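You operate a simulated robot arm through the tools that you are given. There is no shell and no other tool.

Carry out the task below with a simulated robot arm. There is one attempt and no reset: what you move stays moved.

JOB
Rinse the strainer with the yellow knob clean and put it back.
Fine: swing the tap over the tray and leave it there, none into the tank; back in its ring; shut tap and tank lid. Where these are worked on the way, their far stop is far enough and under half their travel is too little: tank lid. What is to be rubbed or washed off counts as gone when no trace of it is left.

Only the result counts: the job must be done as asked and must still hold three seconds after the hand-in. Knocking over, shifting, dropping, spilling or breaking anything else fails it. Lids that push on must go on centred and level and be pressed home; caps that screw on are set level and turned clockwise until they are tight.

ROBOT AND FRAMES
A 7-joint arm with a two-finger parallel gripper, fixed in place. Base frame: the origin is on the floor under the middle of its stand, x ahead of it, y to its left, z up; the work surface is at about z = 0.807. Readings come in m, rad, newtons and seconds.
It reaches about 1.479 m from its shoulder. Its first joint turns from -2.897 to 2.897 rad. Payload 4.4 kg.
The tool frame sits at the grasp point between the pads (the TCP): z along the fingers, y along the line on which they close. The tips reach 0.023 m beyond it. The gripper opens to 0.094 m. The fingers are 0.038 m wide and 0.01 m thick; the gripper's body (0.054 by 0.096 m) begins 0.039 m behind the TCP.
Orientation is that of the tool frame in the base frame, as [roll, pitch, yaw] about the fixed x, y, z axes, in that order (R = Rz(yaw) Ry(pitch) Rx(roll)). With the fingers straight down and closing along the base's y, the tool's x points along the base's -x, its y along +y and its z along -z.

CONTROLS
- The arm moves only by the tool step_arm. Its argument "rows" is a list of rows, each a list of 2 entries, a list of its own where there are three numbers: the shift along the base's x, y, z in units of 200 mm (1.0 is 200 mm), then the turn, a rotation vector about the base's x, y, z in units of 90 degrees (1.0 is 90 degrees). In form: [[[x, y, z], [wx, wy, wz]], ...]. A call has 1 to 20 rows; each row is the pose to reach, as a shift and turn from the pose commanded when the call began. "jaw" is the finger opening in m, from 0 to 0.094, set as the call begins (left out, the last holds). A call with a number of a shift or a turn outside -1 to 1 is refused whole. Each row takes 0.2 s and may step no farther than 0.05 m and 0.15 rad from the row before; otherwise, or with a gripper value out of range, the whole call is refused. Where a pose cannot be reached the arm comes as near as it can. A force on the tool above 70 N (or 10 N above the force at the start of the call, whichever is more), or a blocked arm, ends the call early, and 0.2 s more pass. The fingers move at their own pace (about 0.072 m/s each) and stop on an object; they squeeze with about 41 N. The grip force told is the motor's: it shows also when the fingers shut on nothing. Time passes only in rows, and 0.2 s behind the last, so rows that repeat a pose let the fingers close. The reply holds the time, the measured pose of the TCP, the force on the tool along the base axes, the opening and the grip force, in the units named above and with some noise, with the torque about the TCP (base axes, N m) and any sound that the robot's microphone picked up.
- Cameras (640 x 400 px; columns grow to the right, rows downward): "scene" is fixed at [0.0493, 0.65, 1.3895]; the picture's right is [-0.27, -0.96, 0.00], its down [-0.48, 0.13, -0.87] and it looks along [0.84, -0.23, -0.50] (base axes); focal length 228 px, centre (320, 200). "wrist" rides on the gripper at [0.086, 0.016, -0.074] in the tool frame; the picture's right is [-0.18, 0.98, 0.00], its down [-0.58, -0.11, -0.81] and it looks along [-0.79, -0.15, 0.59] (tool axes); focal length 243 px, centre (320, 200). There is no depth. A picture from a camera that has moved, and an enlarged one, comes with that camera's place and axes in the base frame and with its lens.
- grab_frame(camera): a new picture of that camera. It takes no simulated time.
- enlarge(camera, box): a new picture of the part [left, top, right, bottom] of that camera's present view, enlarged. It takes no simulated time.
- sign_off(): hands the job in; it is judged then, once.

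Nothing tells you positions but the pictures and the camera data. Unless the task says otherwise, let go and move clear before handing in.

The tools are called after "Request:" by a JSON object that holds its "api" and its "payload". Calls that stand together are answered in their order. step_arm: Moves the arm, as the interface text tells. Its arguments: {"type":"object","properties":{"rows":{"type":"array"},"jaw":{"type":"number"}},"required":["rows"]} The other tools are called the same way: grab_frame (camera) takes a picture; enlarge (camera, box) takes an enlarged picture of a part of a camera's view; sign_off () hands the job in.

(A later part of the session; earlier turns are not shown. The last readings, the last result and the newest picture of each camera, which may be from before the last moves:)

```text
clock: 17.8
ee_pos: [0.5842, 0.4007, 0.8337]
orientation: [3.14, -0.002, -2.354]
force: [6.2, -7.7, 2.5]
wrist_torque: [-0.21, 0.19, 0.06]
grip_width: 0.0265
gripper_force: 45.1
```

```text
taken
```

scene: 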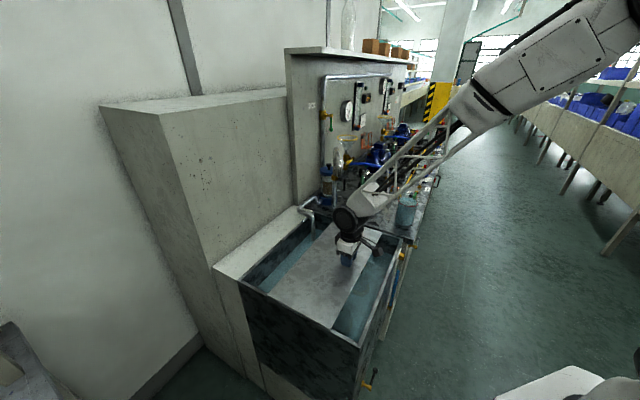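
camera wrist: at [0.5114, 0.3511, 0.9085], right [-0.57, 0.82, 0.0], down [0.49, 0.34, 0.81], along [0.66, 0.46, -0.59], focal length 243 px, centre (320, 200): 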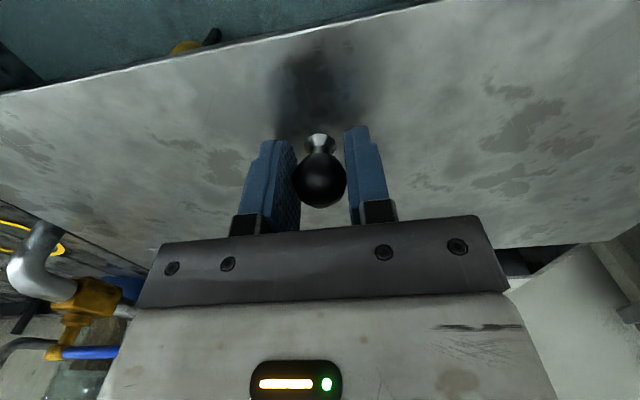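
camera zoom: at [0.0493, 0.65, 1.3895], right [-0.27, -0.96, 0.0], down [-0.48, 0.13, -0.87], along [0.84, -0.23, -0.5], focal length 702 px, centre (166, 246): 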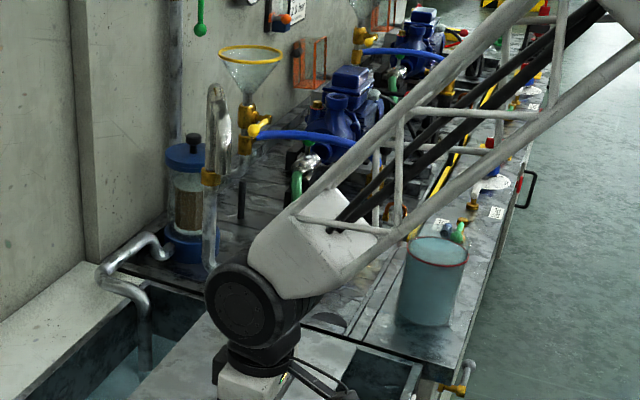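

The wrist joint would pass within about a centimetre of the spout, so I'll release the knob here and swing the gooseneck over the tray first. I'll let go, rise and back away.

Request:
{"api": "step_arm", "payload": {"rows": [[[0, 0, 0], [0, 0, 0]], [[0, 0, 0.02], [0, 0, 0]], [[0, 0, 0.15], [0, 0, 0]], [[-0.1, -0.1, 0.25], [0, 0, 0]], [[-0.25, -0.25, 0.35], [0, 0, 0]], [[-0.4, -0.4, 0.45], [0, 0, 0]], [[-0.5, -0.5, 0.6], [0, 0, 0]]], "jaw": 0.07}}

Request:
{"api": "grab_frame", "payload": {"camera": "wrist"}}

Request:
{"api": "enlarge", "payload": {"camera": "scene", "box": [200, 180, 420, 330]}}

Request:
{"api": "enlarge", "payload": {"camera": "scene", "box": [310, 120, 400, 210]}}

```text
clock: 19.4
ee_pos: [0.4836, 0.3004, 0.9535]
orientation: [-3.142, -0.001, -2.357]
force: [0.6, 0.2, 0.2]
wrist_torque: [-0.01, 0.01, -0.01]
grip_width: 0.0701
gripper_force: 0.0
```

```text
taken
camera wrist: at [0.4116, 0.2515, 1.0295], right [-0.57, 0.82, 0.0], down [0.49, 0.33, 0.81], along [0.66, 0.46, -0.59], focal length 243 px, centre (320, 200)
```

wrist: 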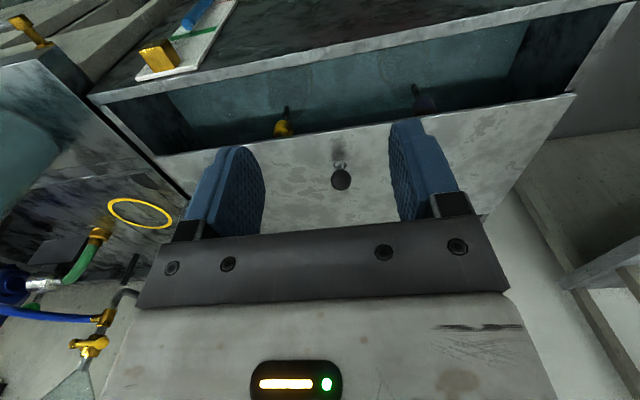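

```text
2.67 times, centred on (310, 255) of scene
camera zoom: at [0.0493, 0.65, 1.3895], right [-0.27, -0.96, 0.0], down [-0.48, 0.13, -0.87], along [0.84, -0.23, -0.5], focal length 608 px, centre (347, 53)
```

zoom: 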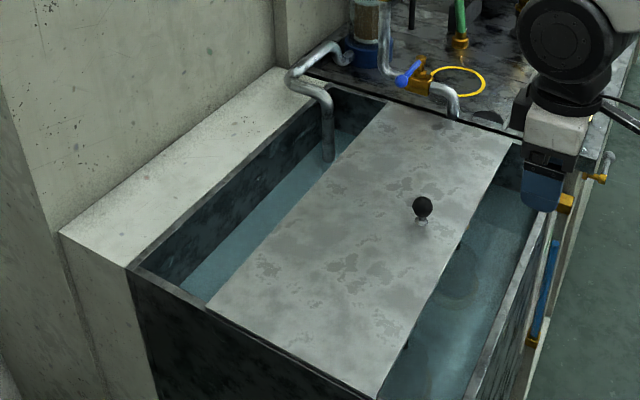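

```text
4.44 times, centred on (355, 165) of scene
camera zoom: at [0.0493, 0.65, 1.3895], right [-0.27, -0.96, 0.0], down [-0.48, 0.13, -0.87], along [0.84, -0.23, -0.5], focal length 1014 px, centre (164, 356)
```

zoom: 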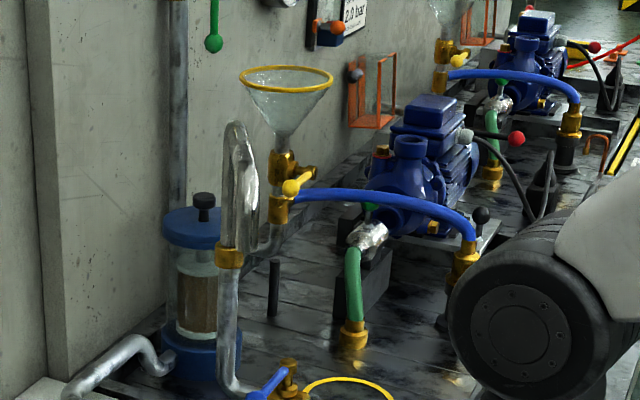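

A yellow knob is now visible inside the tank just at the lid's edge, with another object to its side. I'll zoom in.

Request:
{"api": "enlarge", "payload": {"camera": "wrist", "box": [180, 40, 500, 200]}}

Request:
{"api": "enlarge", "payload": {"camera": "wrist", "box": [230, 80, 330, 160]}}

Request:
{"api": "enlarge", "payload": {"camera": "scene", "box": [330, 230, 400, 330]}}

```text
2.00 times, centred on (340, 120) of wrist
camera zoom: at [0.4116, 0.2515, 1.0295], right [-0.57, 0.82, 0.0], down [0.49, 0.33, 0.81], along [0.66, 0.46, -0.59], focal length 485 px, centre (280, 360)
```

zoom: 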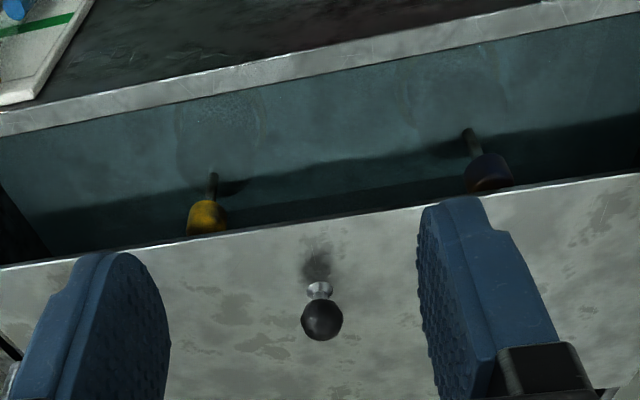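

```text
5.00 times, centred on (280, 120) of wrist
camera zoom: at [0.4116, 0.2515, 1.0295], right [-0.57, 0.82, 0.0], down [0.49, 0.33, 0.81], along [0.66, 0.46, -0.59], focal length 1213 px, centre (520, 600)
```

zoom: 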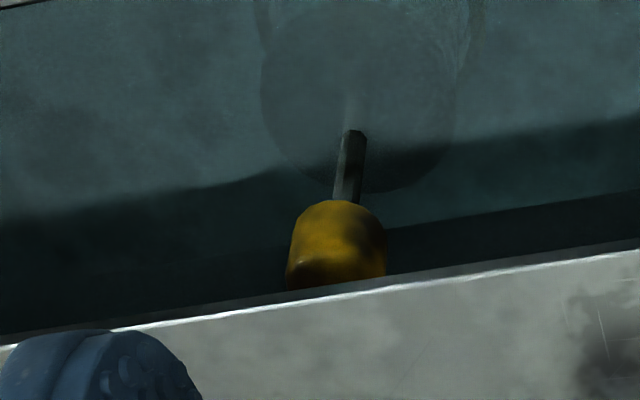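

```text
4.00 times, centred on (365, 280) of scene
camera zoom: at [0.0493, 0.65, 1.3895], right [-0.27, -0.96, 0.0], down [-0.48, 0.13, -0.87], along [0.84, -0.23, -0.5], focal length 913 px, centre (140, -120)
```

zoom: 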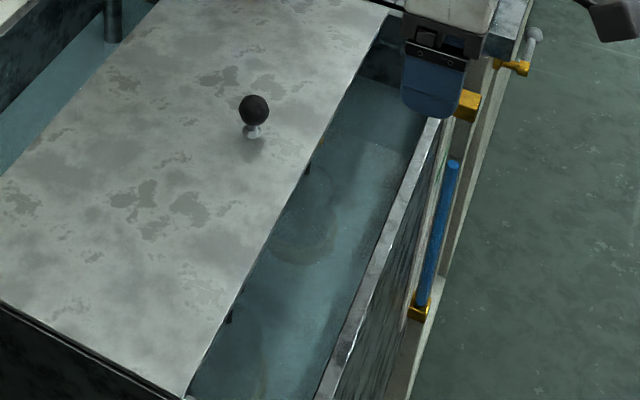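

Two strainers hang in the tank: one with a yellow knob on a rod and one with a dark knob. First I'll raise the arm and take a close look at the gooseneck before swinging it.

Request:
{"api": "step_arm", "payload": {"rows": [[[0, 0.0, 0.25], [0, 0, -0.09]], [[0, 0.0, 0.5], [0, 0, -0.18]], [[0, 0.0, 0.75], [0, 0, -0.27]], [[0.0, 0.0, 1.0], [0, 0, -0.36]]], "jaw": 0.0}}

Request:
{"api": "step_arm", "payload": {"rows": [[[0, 0.1, 0.15], [0, 0, -0.07]], [[0.1, 0.3, 0.3], [0, 0, -0.14]], [[0.2, 0.5, 0.4], [0, 0, -0.14]], [[0.2, 0.6, 0.4], [0, 0, -0.14]]]}}

Request:
{"api": "grab_frame", "payload": {"camera": "wrist"}}

Request:
{"api": "enlarge", "payload": {"camera": "wrist", "box": [200, 40, 440, 240]}}

```text
clock: 20.4
ee_pos: [0.4842, 0.3008, 1.1536]
orientation: [3.141, -0.001, -2.922]
force: [-0.2, 0.4, -0.6]
wrist_torque: [-0.04, -0.04, -0.02]
grip_width: 0.0
gripper_force: 41.0
```

```text
refused: row 2 steps farther than a row can; nothing moved
```

```text
taken
camera wrist: at [0.3965, 0.2981, 1.2289], right [-0.03, 1.0, 0.0], down [0.59, 0.02, 0.81], along [0.81, 0.03, -0.59], focal length 243 px, centre (320, 200)
```

wrist: 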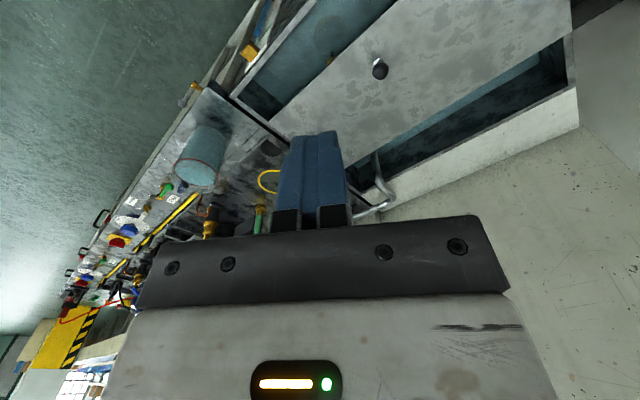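

```text
2.00 times, centred on (320, 140) of wrist
camera zoom: at [0.3965, 0.2981, 1.2289], right [-0.03, 1.0, 0.0], down [0.59, 0.02, 0.81], along [0.81, 0.03, -0.59], focal length 485 px, centre (320, 320)
```

zoom: 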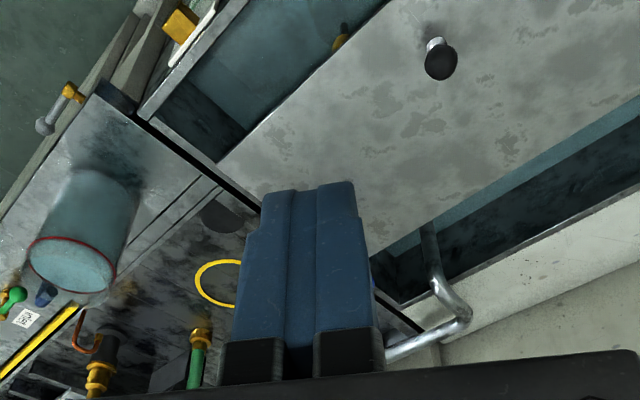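

The closed fingers block the view of the spout. I'll open them and move higher towards the spout with smaller steps.

Request:
{"api": "step_arm", "payload": {"rows": [[[0.04, 0.1, 0.15], [0, 0, -0.05]], [[0.1, 0.2, 0.3], [0, 0, -0.1]], [[0.18, 0.32, 0.45], [0, 0, -0.14]], [[0.26, 0.44, 0.6], [0, 0, -0.14]], [[0.36, 0.58, 0.7], [0, 0, -0.14]]], "jaw": 0.09}}

Request:
{"api": "grab_frame", "payload": {"camera": "wrist"}}

Request:
{"api": "enlarge", "payload": {"camera": "wrist", "box": [220, 0, 460, 200]}}

```text
clock: 21.6
ee_pos: [0.5571, 0.4159, 1.2941]
orientation: [-3.141, 0.001, 3.141]
force: [-0.1, 0.9, 0.1]
wrist_torque: [0.0, 0.01, -0.02]
grip_width: 0.0901
gripper_force: 0.0
```

```text
taken
camera wrist: at [0.4695, 0.4335, 1.3695], right [0.18, 0.98, 0.0], down [0.58, -0.11, 0.81], along [0.79, -0.15, -0.59], focal length 243 px, centre (320, 200)
```

wrist: 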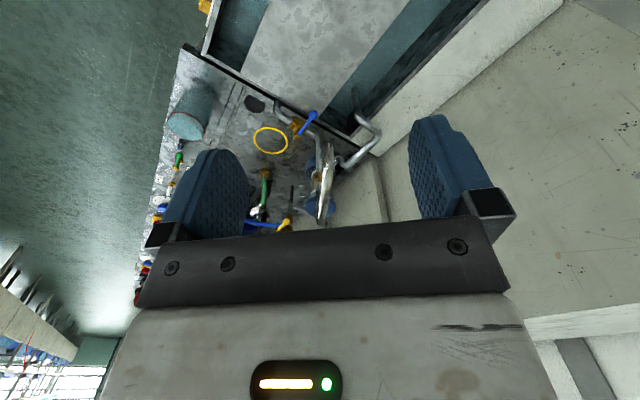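

```text
2.00 times, centred on (340, 100) of wrist
camera zoom: at [0.4695, 0.4335, 1.3695], right [0.18, 0.98, 0.0], down [0.58, -0.11, 0.81], along [0.79, -0.15, -0.59], focal length 485 px, centre (280, 400)
```

zoom: 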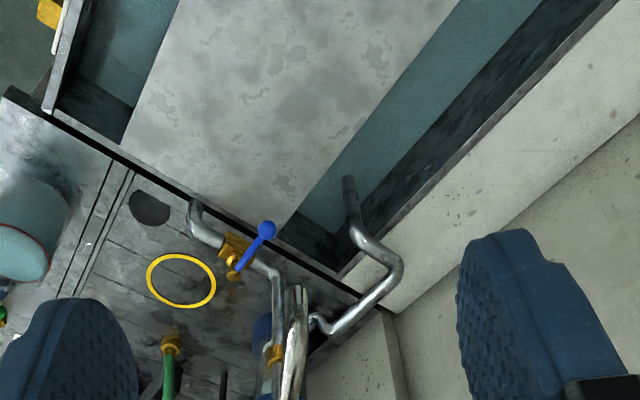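

The tip estimate agrees again at (0.727, 0.40, 1.07), with the pipe running back to the riser at (0.888, 0.355) and its top near z ≈ 1.11–1.13. I'll hover over the gooseneck with the fingers set to straddle it.

Request:
{"api": "step_arm", "payload": {"rows": [[[0.2, -0.03, 0.0], [0, 0, -0.04]], [[0.4, -0.06, 0.0], [0, 0, -0.08]], [[0.6, -0.09, 0.0], [0, 0, -0.12]], [[0.8, -0.12, 0.0], [0, 0, -0.16]], [[1.0, -0.15, 0.0], [0, 0, -0.16]]], "jaw": 0.075}}

Request:
{"api": "step_arm", "payload": {"rows": [[[0.075, -0.005, -0.1], [0, 0, 0]], [[0.075, -0.005, -0.3], [0, 0, 0]]]}}

Request:
{"api": "grab_frame", "payload": {"camera": "wrist"}}

Request:
{"api": "enlarge", "payload": {"camera": "scene", "box": [310, 110, 400, 220]}}

```text
clock: 22.8
ee_pos: [0.7559, 0.3858, 1.2959]
orientation: [3.14, 0.002, 2.891]
force: [-0.3, -0.5, 0.5]
wrist_torque: [0.02, 0.01, 0.01]
grip_width: 0.075
gripper_force: 0.0
```

```text
clock: 23.4
ee_pos: [0.7702, 0.3833, 1.2352]
orientation: [3.141, 0.003, 2.891]
force: [1.2, -0.1, 0.1]
wrist_torque: [0.0, 0.01, 0.02]
grip_width: 0.0751
gripper_force: 0.0
```

```text
taken
camera wrist: at [0.6909, 0.4218, 1.3099], right [0.42, 0.91, 0.0], down [0.54, -0.25, 0.81], along [0.73, -0.34, -0.59], focal length 243 px, centre (320, 200)
```

wrist: 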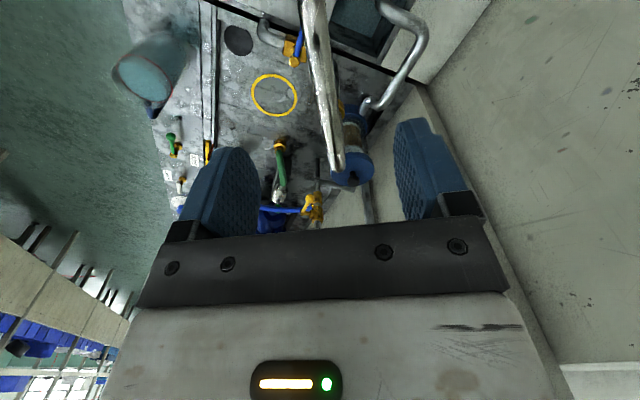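

```text
3.64 times, centred on (355, 165) of scene
camera zoom: at [0.0493, 0.65, 1.3895], right [-0.27, -0.96, 0.0], down [-0.48, 0.13, -0.87], along [0.84, -0.23, -0.5], focal length 830 px, centre (193, 327)
```

zoom: 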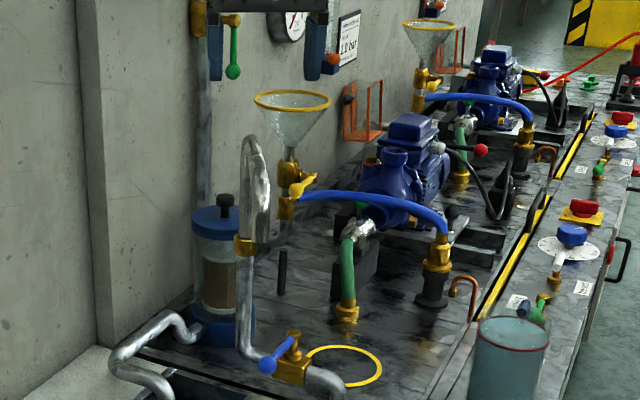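

The gooseneck lies centred between the open fingers and in line with the tool. I'll descend to straddle it.

Request:
{"api": "step_arm", "payload": {"rows": [[[0, 0, -0.2], [0, 0, 0]], [[0, 0, -0.4], [0, 0, 0]], [[0, 0, -0.55], [0, 0, 0]], [[0, 0, -0.65], [0, 0, 0]]], "jaw": 0.075}}

Request:
{"api": "grab_frame", "payload": {"camera": "wrist"}}

Request:
{"api": "enlarge", "payload": {"camera": "scene", "box": [320, 130, 380, 200]}}

```text
clock: 24.4
ee_pos: [0.7722, 0.3861, 1.1042]
orientation: [3.141, 0.001, 2.89]
force: [1.0, -0.3, -0.2]
wrist_torque: [-0.01, 0.02, 0.01]
grip_width: 0.075
gripper_force: 0.0
```

```text
taken
camera wrist: at [0.6911, 0.4233, 1.1797], right [0.42, 0.91, 0.0], down [0.54, -0.25, 0.81], along [0.73, -0.34, -0.59], focal length 243 px, centre (320, 200)
```

wrist: 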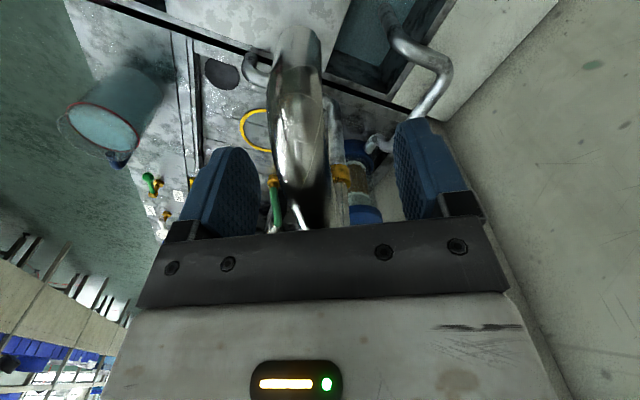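

```text
5.71 times, centred on (350, 165) of scene
camera zoom: at [0.0493, 0.65, 1.3895], right [-0.27, -0.96, 0.0], down [-0.48, 0.13, -0.87], along [0.84, -0.23, -0.5], focal length 1304 px, centre (149, 400)
```

zoom: 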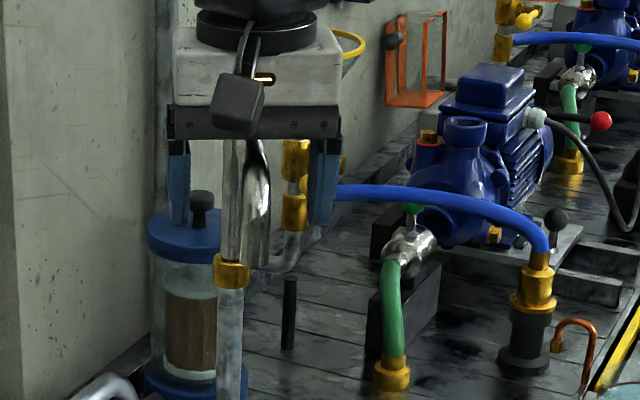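

The fingers now straddle the gooseneck with no contact force. I'll narrow the jaw a bit and start swinging it counter-clockwise, towards the robot side and then over the tray.

Request:
{"api": "step_arm", "payload": {"rows": [[[-0.013, -0.061, 0], [0, 0, 0.067]], [[-0.02, -0.124, 0], [0, 0, 0.133]], [[-0.02, -0.187, 0], [0, 0, 0.2]], [[-0.013, -0.249, 0], [0, 0, 0.267]], [[0, -0.311, 0], [0, 0, 0.333]]], "jaw": 0.055}}

Request:
{"api": "grab_frame", "payload": {"camera": "wrist"}}

Request:
{"api": "enlarge", "payload": {"camera": "scene", "box": [310, 120, 400, 220]}}

```text
clock: 25.6
ee_pos: [0.7727, 0.3231, 1.104]
orientation: [3.141, 0.0, -2.868]
force: [-0.4, 0.3, 0.2]
wrist_torque: [0.02, 0.0, 0.0]
grip_width: 0.055
gripper_force: 0.1
```

```text
taken
camera wrist: at [0.6839, 0.3158, 1.1787], right [-0.09, 1.0, 0.0], down [0.59, 0.05, 0.81], along [0.8, 0.07, -0.59], focal length 243 px, centre (320, 200)
```

wrist: 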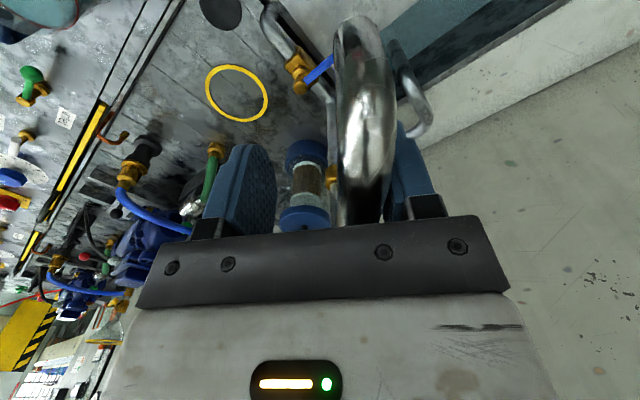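

```text
4.00 times, centred on (355, 170) of scene
camera zoom: at [0.0493, 0.65, 1.3895], right [-0.27, -0.96, 0.0], down [-0.48, 0.13, -0.87], along [0.84, -0.23, -0.5], focal length 913 px, centre (180, 320)
```

zoom: 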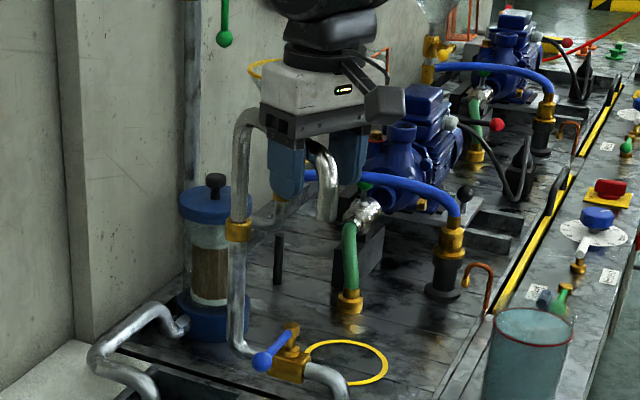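

The spout follows the fingers with hardly any force. I'll continue the swing, checking midway.

Request:
{"api": "step_arm", "payload": {"rows": [[[0.0194, -0.0598, 0], [0, 0, 0.0667]], [[0.0449, -0.1171, 0], [0, 0, 0.1333]], [[0.0763, -0.1715, 0], [0, 0, 0.2]], [[0.1133, -0.2223, 0], [0, 0, 0.2667]], [[0.1553, -0.269, 0], [0, 0, 0.3333]], [[0.202, -0.311, 0], [0, 0, 0.4]], [[0.2528, -0.3479, 0], [0, 0, 0.4667]], [[0.3071, -0.3793, 0], [0, 0, 0.5333]]], "jaw": 0.055}}

Request:
{"api": "grab_frame", "payload": {"camera": "wrist"}}

Request:
{"api": "enlarge", "payload": {"camera": "scene", "box": [310, 120, 430, 220]}}

```text
clock: 27.4
ee_pos: [0.8333, 0.2476, 1.1041]
orientation: [3.141, 0.0, -2.028]
force: [0.6, 0.0, 0.1]
wrist_torque: [-0.02, -0.01, -0.04]
grip_width: 0.0548
gripper_force: 0.4
```

```text
taken
camera wrist: at [0.7798, 0.1777, 1.1786], right [-0.8, 0.6, 0.0], down [0.36, 0.47, 0.81], along [0.48, 0.64, -0.59], focal length 243 px, centre (320, 200)
```

wrist: 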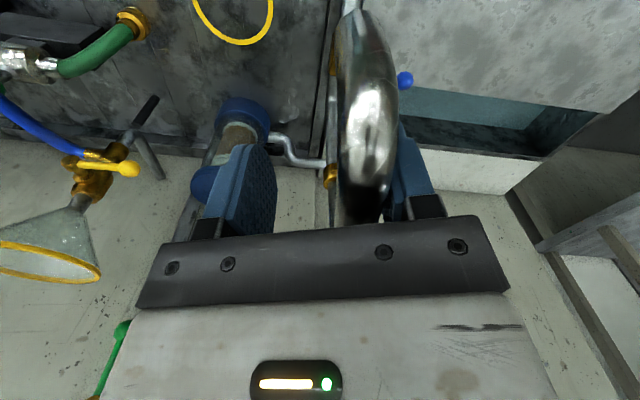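

```text
4.00 times, centred on (370, 170) of scene
camera zoom: at [0.0493, 0.65, 1.3895], right [-0.27, -0.96, 0.0], down [-0.48, 0.13, -0.87], along [0.84, -0.23, -0.5], focal length 913 px, centre (120, 320)
```

zoom: 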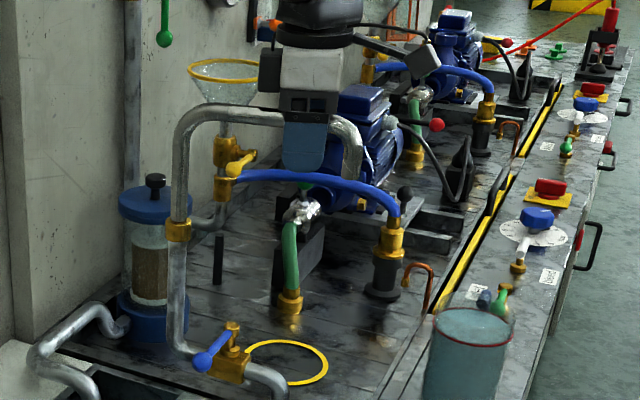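

The inverted-U spout is moving smoothly with no load. I'll continue towards the yellow ring on the tray.

Request:
{"api": "step_arm", "payload": {"rows": [[[0.0574, -0.0256, 0], [0, 0, 0.0667]], [[0.1171, -0.0449, 0], [0, 0, 0.1333]], [[0.1786, -0.058, 0], [0, 0, 0.2]], [[0.241, -0.0646, 0], [0, 0, 0.2667]], [[0.3038, -0.0646, 0], [0, 0, 0.3333]], [[0.3662, -0.058, 0], [0, 0, 0.4]], [[0.4277, -0.0449, 0], [0, 0, 0.4667]]], "jaw": 0.055}}

Request:
{"api": "grab_frame", "payload": {"camera": "wrist"}}

Request:
{"api": "enlarge", "payload": {"camera": "scene", "box": [310, 120, 430, 220]}}

```text
clock: 29.0
ee_pos: [0.9189, 0.2387, 1.103]
orientation: [-3.14, -0.001, -1.296]
force: [-0.2, -0.5, 0.5]
wrist_torque: [-0.04, 0.01, 0.03]
grip_width: 0.055
gripper_force: 0.1
```

```text
taken
camera wrist: at [0.9264, 0.1509, 1.1787], right [-1.0, -0.09, 0.0], down [-0.05, 0.59, 0.81], along [-0.07, 0.8, -0.59], focal length 243 px, centre (320, 200)
```

wrist: 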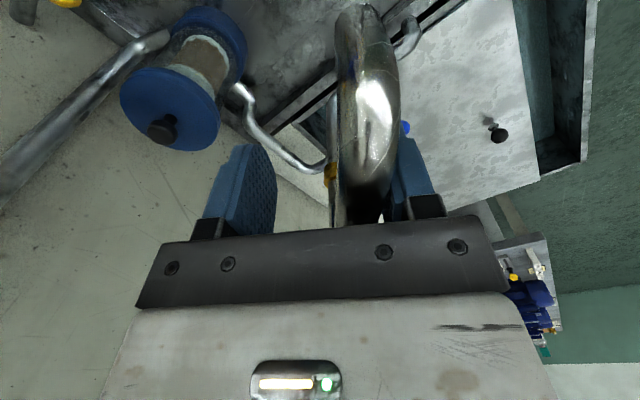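

```text
4.00 times, centred on (370, 170) of scene
camera zoom: at [0.0493, 0.65, 1.3895], right [-0.27, -0.96, 0.0], down [-0.48, 0.13, -0.87], along [0.84, -0.23, -0.5], focal length 913 px, centre (120, 320)
```

zoom: 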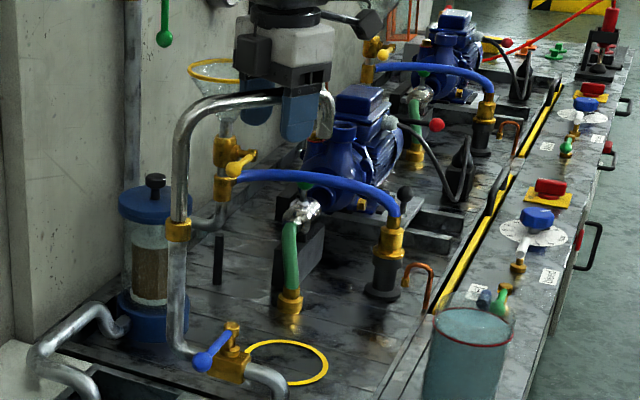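

The nozzle is near (0.907, 0.189), inside the ring's outline but not centred. I'll push it about 10° further to bring it over the ring's centre.

Request:
{"api": "step_arm", "payload": {"rows": [[[0.0598, 0.0194, 0], [0, 0, 0.0667]], [[0.1078, 0.0403, 0], [0, 0, 0.1]], [[0.1078, 0.0403, 0], [0, 0, 0.1]]], "jaw": 0.055}}

Request:
{"api": "grab_frame", "payload": {"camera": "wrist"}}

Request:
{"api": "enlarge", "payload": {"camera": "scene", "box": [330, 130, 410, 220]}}

```text
clock: 29.8
ee_pos: [0.9408, 0.2483, 1.1042]
orientation: [3.141, -0.002, -1.139]
force: [-23.8, 3.0, 0.9]
wrist_torque: [-0.09, -0.48, -0.76]
grip_width: 0.0641
gripper_force: 10.4
```

```text
taken
camera wrist: at [0.9611, 0.1616, 1.1791], right [-0.97, -0.24, 0.0], down [-0.14, 0.57, 0.81], along [-0.2, 0.78, -0.59], focal length 243 px, centre (320, 200)
```

wrist: 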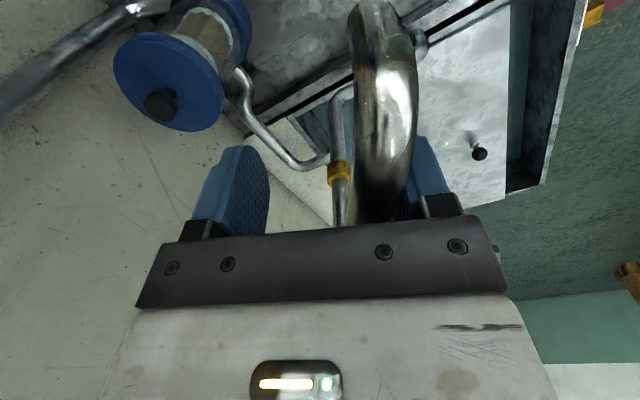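

```text
4.44 times, centred on (370, 175) of scene
camera zoom: at [0.0493, 0.65, 1.3895], right [-0.27, -0.96, 0.0], down [-0.48, 0.13, -0.87], along [0.84, -0.23, -0.5], focal length 1014 px, centre (98, 311)
```

zoom: 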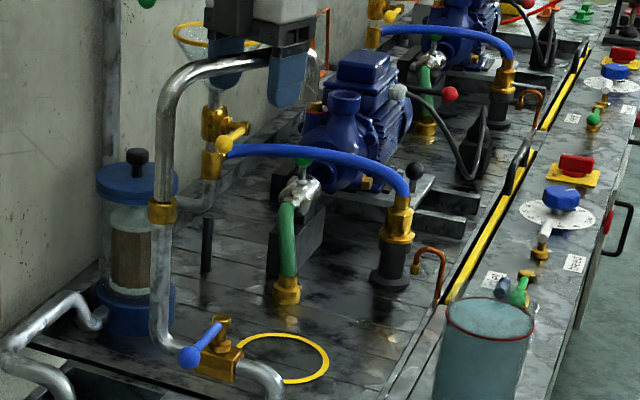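

The spout has hit its stop with the nozzle at about (0.933, 0.194), right over the yellow ring. I'll ease back, open the fingers and lift straight off it.

Request:
{"api": "step_arm", "payload": {"rows": [[[-0.05, -0.02, 0], [0, 0, -0.03]], [[-0.078, -0.031, 0], [0, 0, -0.06]], [[-0.078, -0.031, 0], [0, 0, -0.06]]], "jaw": 0.085}}

Request:
{"api": "step_arm", "payload": {"rows": [[[0, 0, 0.2], [0, 0, 0]], [[0, 0, 0.4], [0, 0, 0]], [[0, 0, 0.6], [0, 0, 0]], [[0, 0, 0.8], [0, 0, 0]]]}}

Request:
{"api": "grab_frame", "payload": {"camera": "wrist"}}

Request:
{"api": "enlarge", "payload": {"camera": "scene", "box": [330, 130, 410, 220]}}

```text
clock: 30.6
ee_pos: [0.925, 0.241, 1.1044]
orientation: [-3.14, 0.001, -1.235]
force: [1.3, -0.8, -0.4]
wrist_torque: [-0.01, -0.01, 0.02]
grip_width: 0.0849
gripper_force: 0.0
```

```text
clock: 31.6
ee_pos: [0.9245, 0.2418, 1.264]
orientation: [3.14, -0.002, -1.236]
force: [-0.2, 0.1, -0.6]
wrist_torque: [0.02, -0.01, -0.02]
grip_width: 0.0851
gripper_force: 0.0
```

```text
taken
camera wrist: at [0.9376, 0.1546, 1.3389], right [-0.99, -0.15, 0.0], down [-0.09, 0.58, 0.81], along [-0.12, 0.8, -0.59], focal length 243 px, centre (320, 200)
```

wrist: 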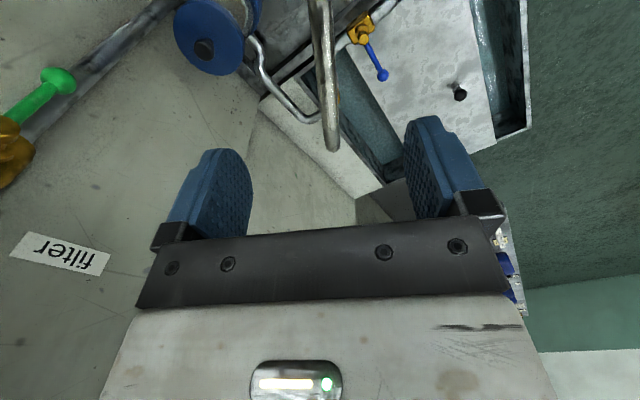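

```text
4.44 times, centred on (370, 175) of scene
camera zoom: at [0.0493, 0.65, 1.3895], right [-0.27, -0.96, 0.0], down [-0.48, 0.13, -0.87], along [0.84, -0.23, -0.5], focal length 1014 px, centre (98, 311)
```

zoom: 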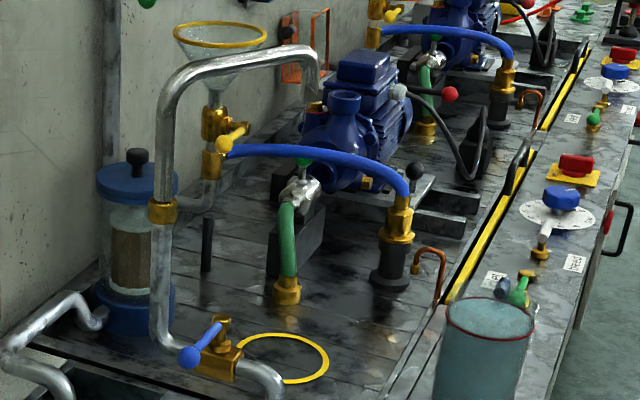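

The gooseneck now sits over the tray at its stop, with the nozzle above the ring. Next I'll go back to the lid knob near (0.584, 0.401) to slide the lid fully open.

Request:
{"api": "step_arm", "payload": {"rows": [[[-0.12, 0.06, 0.05], [0, 0, -0.09]], [[-0.24, 0.12, 0.05], [0, 0, -0.18]], [[-0.36, 0.18, 0.05], [0, 0, -0.27]], [[-0.48, 0.24, 0.05], [0, 0, -0.36]], [[-0.6, 0.3, 0.05], [0, 0, -0.45]], [[-0.74, 0.36, 0.05], [0, 0, -0.54]], [[-0.88, 0.42, 0.05], [0, 0, -0.63]], [[-1.0, 0.47, 0.05], [0, 0, -0.713]]], "jaw": 0.07}}

Request:
{"api": "step_arm", "payload": {"rows": [[[-0.2, 0.1, -0.1], [0, 0, 0]], [[-0.4, 0.2, -0.2], [0, 0, 0]], [[-0.6, 0.28, -0.35], [0, 0, 0]], [[-0.7, 0.325, -0.55], [0, 0, 0]], [[-0.7, 0.325, -0.8], [0, 0, 0]], [[-0.7, 0.325, -1.0], [0, 0, 0]]]}}

Request:
{"api": "grab_frame", "payload": {"camera": "wrist"}}

```text
clock: 33.4
ee_pos: [0.722, 0.3353, 1.2722]
orientation: [-3.14, -0.001, -2.357]
force: [-0.3, 0.6, 0.1]
wrist_torque: [-0.01, -0.01, 0.02]
grip_width: 0.0699
gripper_force: 0.2
```

```text
refused: row 3 steps farther than a row can; nothing moved
```

```text
taken
camera wrist: at [0.6507, 0.286, 1.3483], right [-0.56, 0.83, 0.0], down [0.49, 0.33, 0.81], along [0.67, 0.45, -0.59], focal length 243 px, centre (320, 200)
```

wrist: 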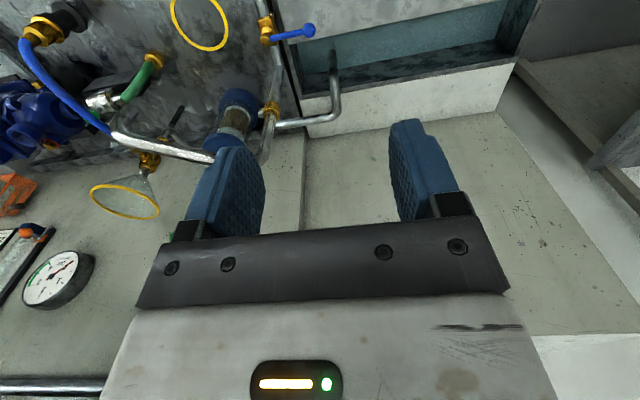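

That call was refused because one step was too long. I'll repeat it with smaller steps.

Request:
{"api": "step_arm", "payload": {"rows": [[[-0.14, 0.066, -0.1], [0, 0, 0]], [[-0.28, 0.132, -0.2], [0, 0, 0]], [[-0.42, 0.198, -0.32], [0, 0, 0]], [[-0.56, 0.262, -0.46], [0, 0, 0]], [[-0.66, 0.31, -0.64], [0, 0, 0]], [[-0.69, 0.327, -0.84], [0, 0, 0]], [[-0.69, 0.327, -1.0], [0, 0, 0]]]}}

Request:
{"api": "step_arm", "payload": {"rows": [[[0, 0, -0.2], [0, 0, 0]], [[0, 0, -0.4], [0, 0, 0]], [[0, 0, -0.6], [0, 0, 0]]]}}

Request:
{"api": "grab_frame", "payload": {"camera": "wrist"}}

```text
clock: 35.0
ee_pos: [0.5858, 0.4002, 1.0745]
orientation: [-3.141, 0.001, -2.354]
force: [0.1, -0.6, -0.2]
wrist_torque: [0.01, 0.05, -0.01]
grip_width: 0.0702
gripper_force: 0.1
```

```text
clock: 35.8
ee_pos: [0.5868, 0.3991, 0.9547]
orientation: [3.141, 0.002, -2.356]
force: [0.1, 0.0, 0.5]
wrist_torque: [0.02, 0.0, 0.02]
grip_width: 0.0702
gripper_force: 0.1
```

```text
taken
camera wrist: at [0.5131, 0.3495, 1.0291], right [-0.57, 0.82, 0.0], down [0.49, 0.33, 0.81], along [0.67, 0.46, -0.59], focal length 243 px, centre (320, 200)
```

wrist: 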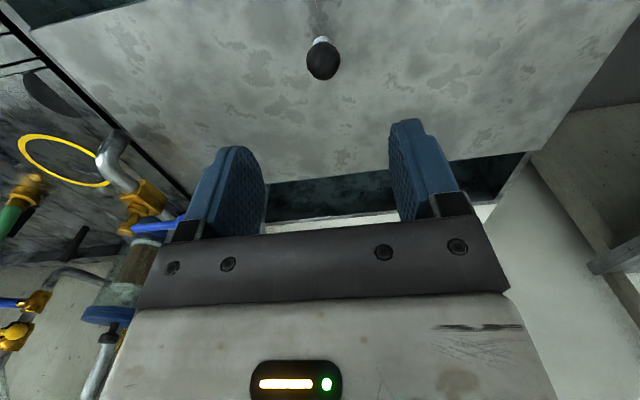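

The knob is straight below. I'll descend and grip it again.

Request:
{"api": "step_arm", "payload": {"rows": [[[-0.01, 0.01, -0.2], [0, 0, 0]], [[-0.01, 0.01, -0.4], [0, 0, 0]], [[-0.01, 0.01, -0.55], [0, 0, 0]], [[-0.01, 0.01, -0.608], [0, 0, 0]]]}}

Request:
{"api": "step_arm", "payload": {"rows": [[[0, 0, 0], [0, 0, 0]], [[0, 0, 0], [0, 0, 0]], [[0, 0, 0], [0, 0, 0]]], "jaw": 0.0}}

```text
clock: 36.8
ee_pos: [0.5842, 0.4025, 0.8325]
orientation: [-3.141, 0.001, -2.357]
force: [0.5, -0.4, -0.5]
wrist_torque: [-0.02, -0.01, 0.02]
grip_width: 0.0698
gripper_force: 0.1
```

```text
clock: 37.6
ee_pos: [0.5854, 0.4009, 0.832]
orientation: [3.141, 0.001, -2.358]
force: [6.8, -6.3, -2.9]
wrist_torque: [0.06, -0.16, 0.0]
grip_width: 0.0265
gripper_force: 45.0
```

Gripped with little side load. I'll slide the lid further back in small steps, watching the force.

Request:
{"api": "step_arm", "payload": {"rows": [[[0.035, 0.035, 0], [0, 0, 0]], [[0.07, 0.07, 0], [0, 0, 0]], [[0.106, 0.106, 0], [0, 0, 0]]], "jaw": 0.0}}

Request:
{"api": "enlarge", "payload": {"camera": "scene", "box": [200, 180, 420, 330]}}

```text
clock: 38.4
ee_pos: [0.6061, 0.4224, 0.8322]
orientation: [-3.141, 0.0, -2.357]
force: [9.1, -10.3, -0.1]
wrist_torque: [0.28, -0.37, 0.03]
grip_width: 0.0264
gripper_force: 45.6
```

```text
2.67 times, centred on (310, 255) of scene
camera zoom: at [0.0493, 0.65, 1.3895], right [-0.27, -0.96, 0.0], down [-0.48, 0.13, -0.87], along [0.84, -0.23, -0.5], focal length 608 px, centre (347, 53)
```

zoom: 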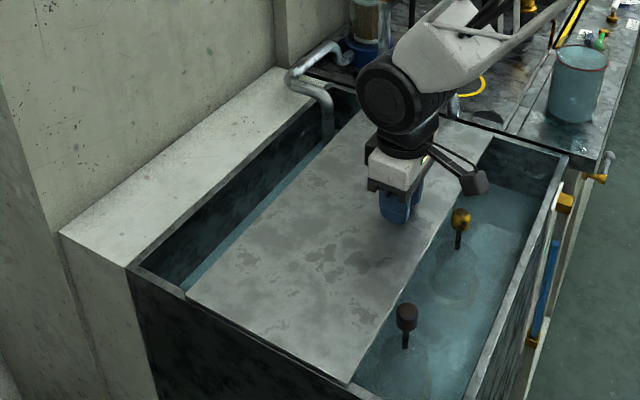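

Both strainers are now in clear view, yellow knob and dark knob, each on a rod over a submerged basket. I'll keep pushing the lid gently to find its far stop.

Request:
{"api": "step_arm", "payload": {"rows": [[[0.018, 0.018, 0], [0, 0, 0]], [[0.036, 0.036, 0], [0, 0, 0]]], "jaw": 0.0}}

Request:
{"api": "enlarge", "payload": {"camera": "scene", "box": [290, 190, 360, 260]}}

```text
clock: 39.0
ee_pos: [0.6138, 0.4304, 0.8328]
orientation: [-3.141, 0.0, -2.357]
force: [9.3, -9.8, 7.2]
wrist_torque: [0.07, -0.13, 0.0]
grip_width: 0.0265
gripper_force: 45.4
```

```text
5.71 times, centred on (325, 225) of scene
camera zoom: at [0.0493, 0.65, 1.3895], right [-0.27, -0.96, 0.0], down [-0.48, 0.13, -0.87], along [0.84, -0.23, -0.5], focal length 1304 px, centre (291, 57)
```

zoom: 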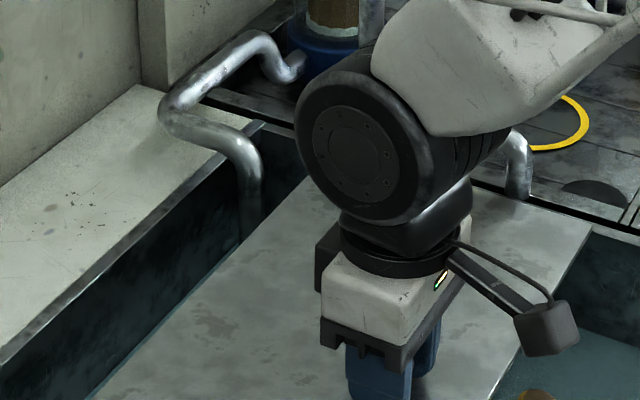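

Request:
{"api": "step_arm", "payload": {"rows": [[[0.018, 0.018, 0], [0, 0, 0]], [[0.036, 0.036, 0], [0, 0, 0]]], "jaw": 0.0}}

Request:
{"api": "enlarge", "payload": {"camera": "scene", "box": [290, 190, 360, 260]}}

```text
clock: 39.6
ee_pos: [0.6213, 0.4368, 0.832]
orientation: [-3.14, -0.002, -2.357]
force: [16.5, -18.3, -0.2]
wrist_torque: [0.21, -0.23, -0.07]
grip_width: 0.0262
gripper_force: 44.9
```

```text
5.71 times, centred on (325, 225) of scene
camera zoom: at [0.0493, 0.65, 1.3895], right [-0.27, -0.96, 0.0], down [-0.48, 0.13, -0.87], along [0.84, -0.23, -0.5], focal length 1304 px, centre (291, 57)
```

zoom: 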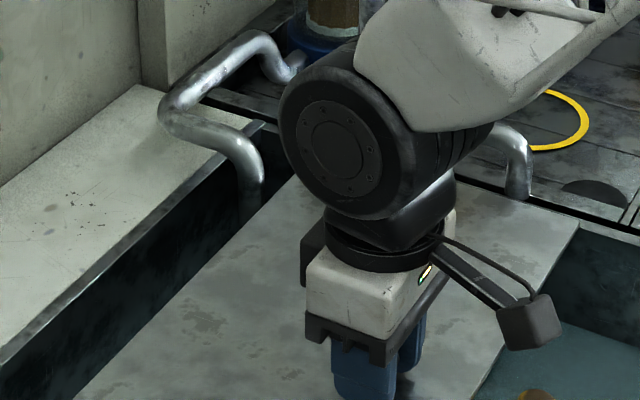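

Still sliding freely along the travel. I'll ease the side load and continue.

Request:
{"api": "step_arm", "payload": {"rows": [[[0.021, 0.015, 0], [0, 0, 0]], [[0.039, 0.033, 0], [0, 0, 0]], [[0.057, 0.051, 0], [0, 0, 0]], [[0.075, 0.069, 0], [0, 0, 0]]], "jaw": 0.0}}

Request:
{"api": "enlarge", "payload": {"camera": "scene", "box": [200, 180, 420, 330]}}

```text
clock: 40.6
ee_pos: [0.6339, 0.4514, 0.8323]
orientation: [3.141, -0.001, -2.357]
force: [10.7, -11.7, -5.5]
wrist_torque: [0.31, -0.3, 0.0]
grip_width: 0.0266
gripper_force: 44.8
```

```text
2.67 times, centred on (310, 255) of scene
camera zoom: at [0.0493, 0.65, 1.3895], right [-0.27, -0.96, 0.0], down [-0.48, 0.13, -0.87], along [0.84, -0.23, -0.5], focal length 608 px, centre (347, 53)
```

zoom: 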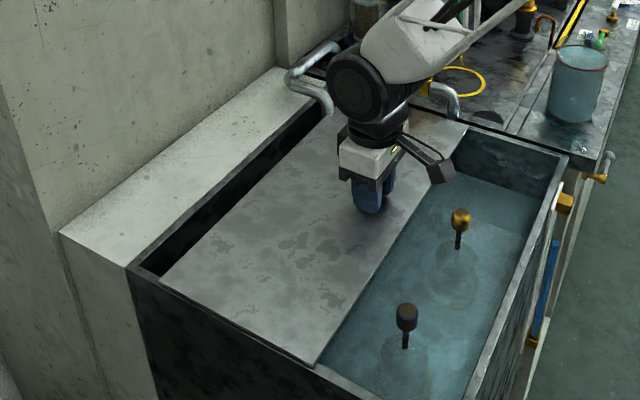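

Request:
{"api": "step_arm", "payload": {"rows": [[[0.02, 0.018, 0], [0, 0, 0]], [[0.04, 0.036, 0], [0, 0, 0]], [[0.06, 0.056, 0], [0, 0, 0]], [[0.08, 0.076, 0], [0, 0, 0]]], "jaw": 0.0}}

Request:
{"api": "enlarge", "payload": {"camera": "scene", "box": [200, 180, 420, 330]}}

```text
clock: 41.6
ee_pos: [0.6509, 0.4669, 0.832]
orientation: [-3.141, 0.0, -2.354]
force: [-2.2, 0.6, -2.9]
wrist_torque: [-0.56, 0.59, 0.01]
grip_width: 0.0265
gripper_force: 45.4
```

```text
2.67 times, centred on (310, 255) of scene
camera zoom: at [0.0493, 0.65, 1.3895], right [-0.27, -0.96, 0.0], down [-0.48, 0.13, -0.87], along [0.84, -0.23, -0.5], focal length 608 px, centre (347, 53)
```

zoom: 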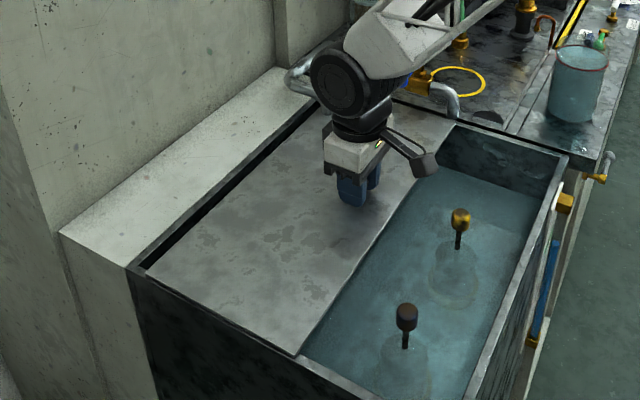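

Request:
{"api": "step_arm", "payload": {"rows": [[[0.018, 0.018, 0], [0, 0, 0]], [[0.036, 0.036, 0], [0, 0, 0]], [[0.054, 0.054, 0], [0, 0, 0]], [[0.072, 0.072, 0], [0, 0, 0]]], "jaw": 0.0}}

Request:
{"api": "enlarge", "payload": {"camera": "scene", "box": [200, 180, 420, 330]}}

```text
clock: 42.6
ee_pos: [0.6639, 0.4808, 0.8315]
orientation: [3.141, -0.004, -2.354]
force: [-35.7, -15.4, 3.6]
wrist_torque: [-0.07, 0.04, -0.01]
grip_width: 0.0267
gripper_force: 44.7
```

```text
2.67 times, centred on (310, 255) of scene
camera zoom: at [0.0493, 0.65, 1.3895], right [-0.27, -0.96, 0.0], down [-0.48, 0.13, -0.87], along [0.84, -0.23, -0.5], focal length 608 px, centre (347, 53)
```

zoom: 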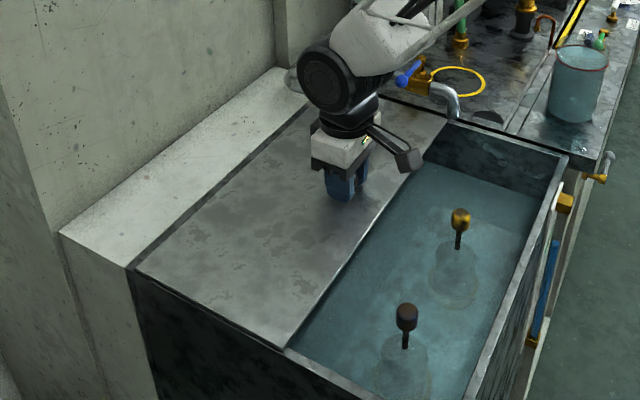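

The lid has reached its far stop after about 0.19 m of travel. I'll let go, rise and look at the yellow-knob strainer.

Request:
{"api": "step_arm", "payload": {"rows": [[[-0.007, -0.007, 0], [0, 0, 0]], [[-0.007, -0.007, 0], [0, 0, 0]], [[-0.007, -0.007, 0.02], [0, 0, 0]], [[-0.007, -0.007, 0.2], [0, 0, 0]], [[-0.1, -0.1, 0.4], [0, 0, 0]], [[-0.25, -0.25, 0.5], [0, 0, 0]], [[-0.4, -0.4, 0.6], [0, 0, 0]], [[-0.55, -0.55, 0.7], [0, 0, 0]], [[-0.7, -0.7, 0.8], [0, 0, 0]]], "jaw": 0.08}}

Request:
{"api": "grab_frame", "payload": {"camera": "wrist"}}

Request:
{"api": "enlarge", "payload": {"camera": "scene", "box": [330, 230, 410, 330]}}

```text
clock: 44.6
ee_pos: [0.5248, 0.34, 0.9929]
orientation: [3.141, 0.0, -2.355]
force: [0.2, -0.1, -1.0]
wrist_torque: [-0.01, 0.02, 0.0]
grip_width: 0.0801
gripper_force: 0.0
```

```text
taken
camera wrist: at [0.4518, 0.2916, 1.0683], right [-0.57, 0.82, 0.0], down [0.49, 0.33, 0.81], along [0.66, 0.46, -0.59], focal length 243 px, centre (320, 200)
```

wrist: 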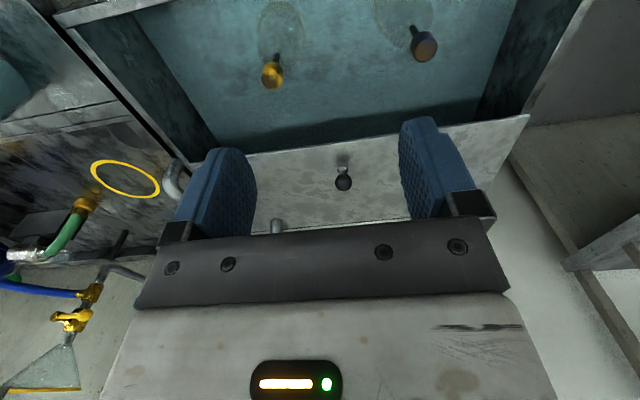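

```text
4.00 times, centred on (370, 280) of scene
camera zoom: at [0.0493, 0.65, 1.3895], right [-0.27, -0.96, 0.0], down [-0.48, 0.13, -0.87], along [0.84, -0.23, -0.5], focal length 913 px, centre (120, -120)
```

zoom: 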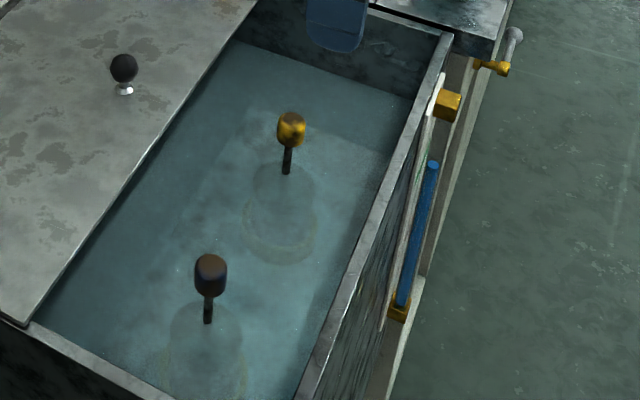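

Request:
{"api": "enlarge", "payload": {"camera": "wrist", "box": [220, 0, 340, 100]}}

Request:
{"api": "enlarge", "payload": {"camera": "scene", "box": [352, 245, 406, 300]}}

Request:
{"api": "enlarge", "payload": {"camera": "wrist", "box": [360, 0, 480, 100]}}

```text
4.00 times, centred on (280, 50) of wrist
camera zoom: at [0.4518, 0.2916, 1.0683], right [-0.57, 0.82, 0.0], down [0.49, 0.33, 0.81], along [0.66, 0.46, -0.59], focal length 970 px, centre (480, 800)
```

zoom: 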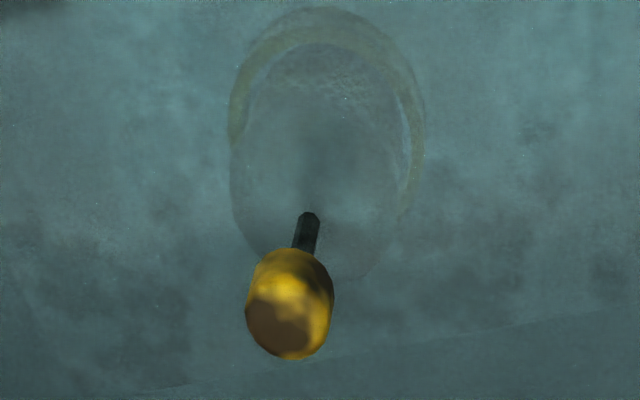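

```text
7.27 times, centred on (379, 272) of scene
camera zoom: at [0.0493, 0.65, 1.3895], right [-0.27, -0.96, 0.0], down [-0.48, 0.13, -0.87], along [0.84, -0.23, -0.5], focal length 1659 px, centre (-109, -327)
```

zoom: 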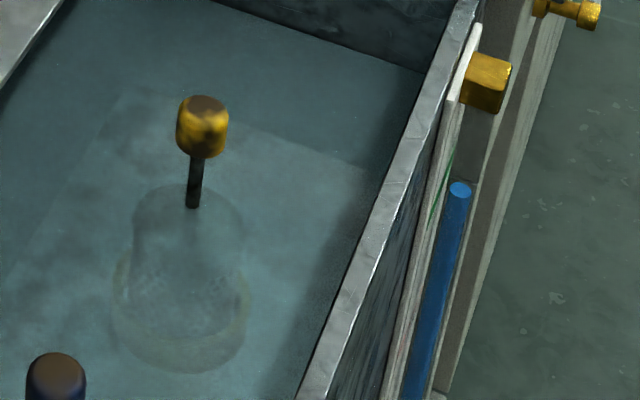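

```text
4.00 times, centred on (420, 50) of wrist
camera zoom: at [0.4518, 0.2916, 1.0683], right [-0.57, 0.82, 0.0], down [0.49, 0.33, 0.81], along [0.66, 0.46, -0.59], focal length 970 px, centre (-80, 800)
```

zoom: 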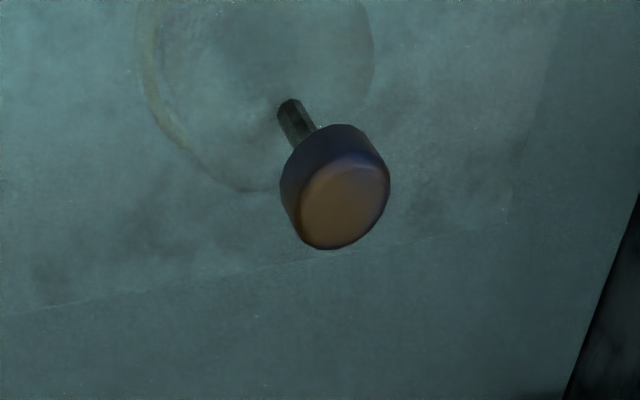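

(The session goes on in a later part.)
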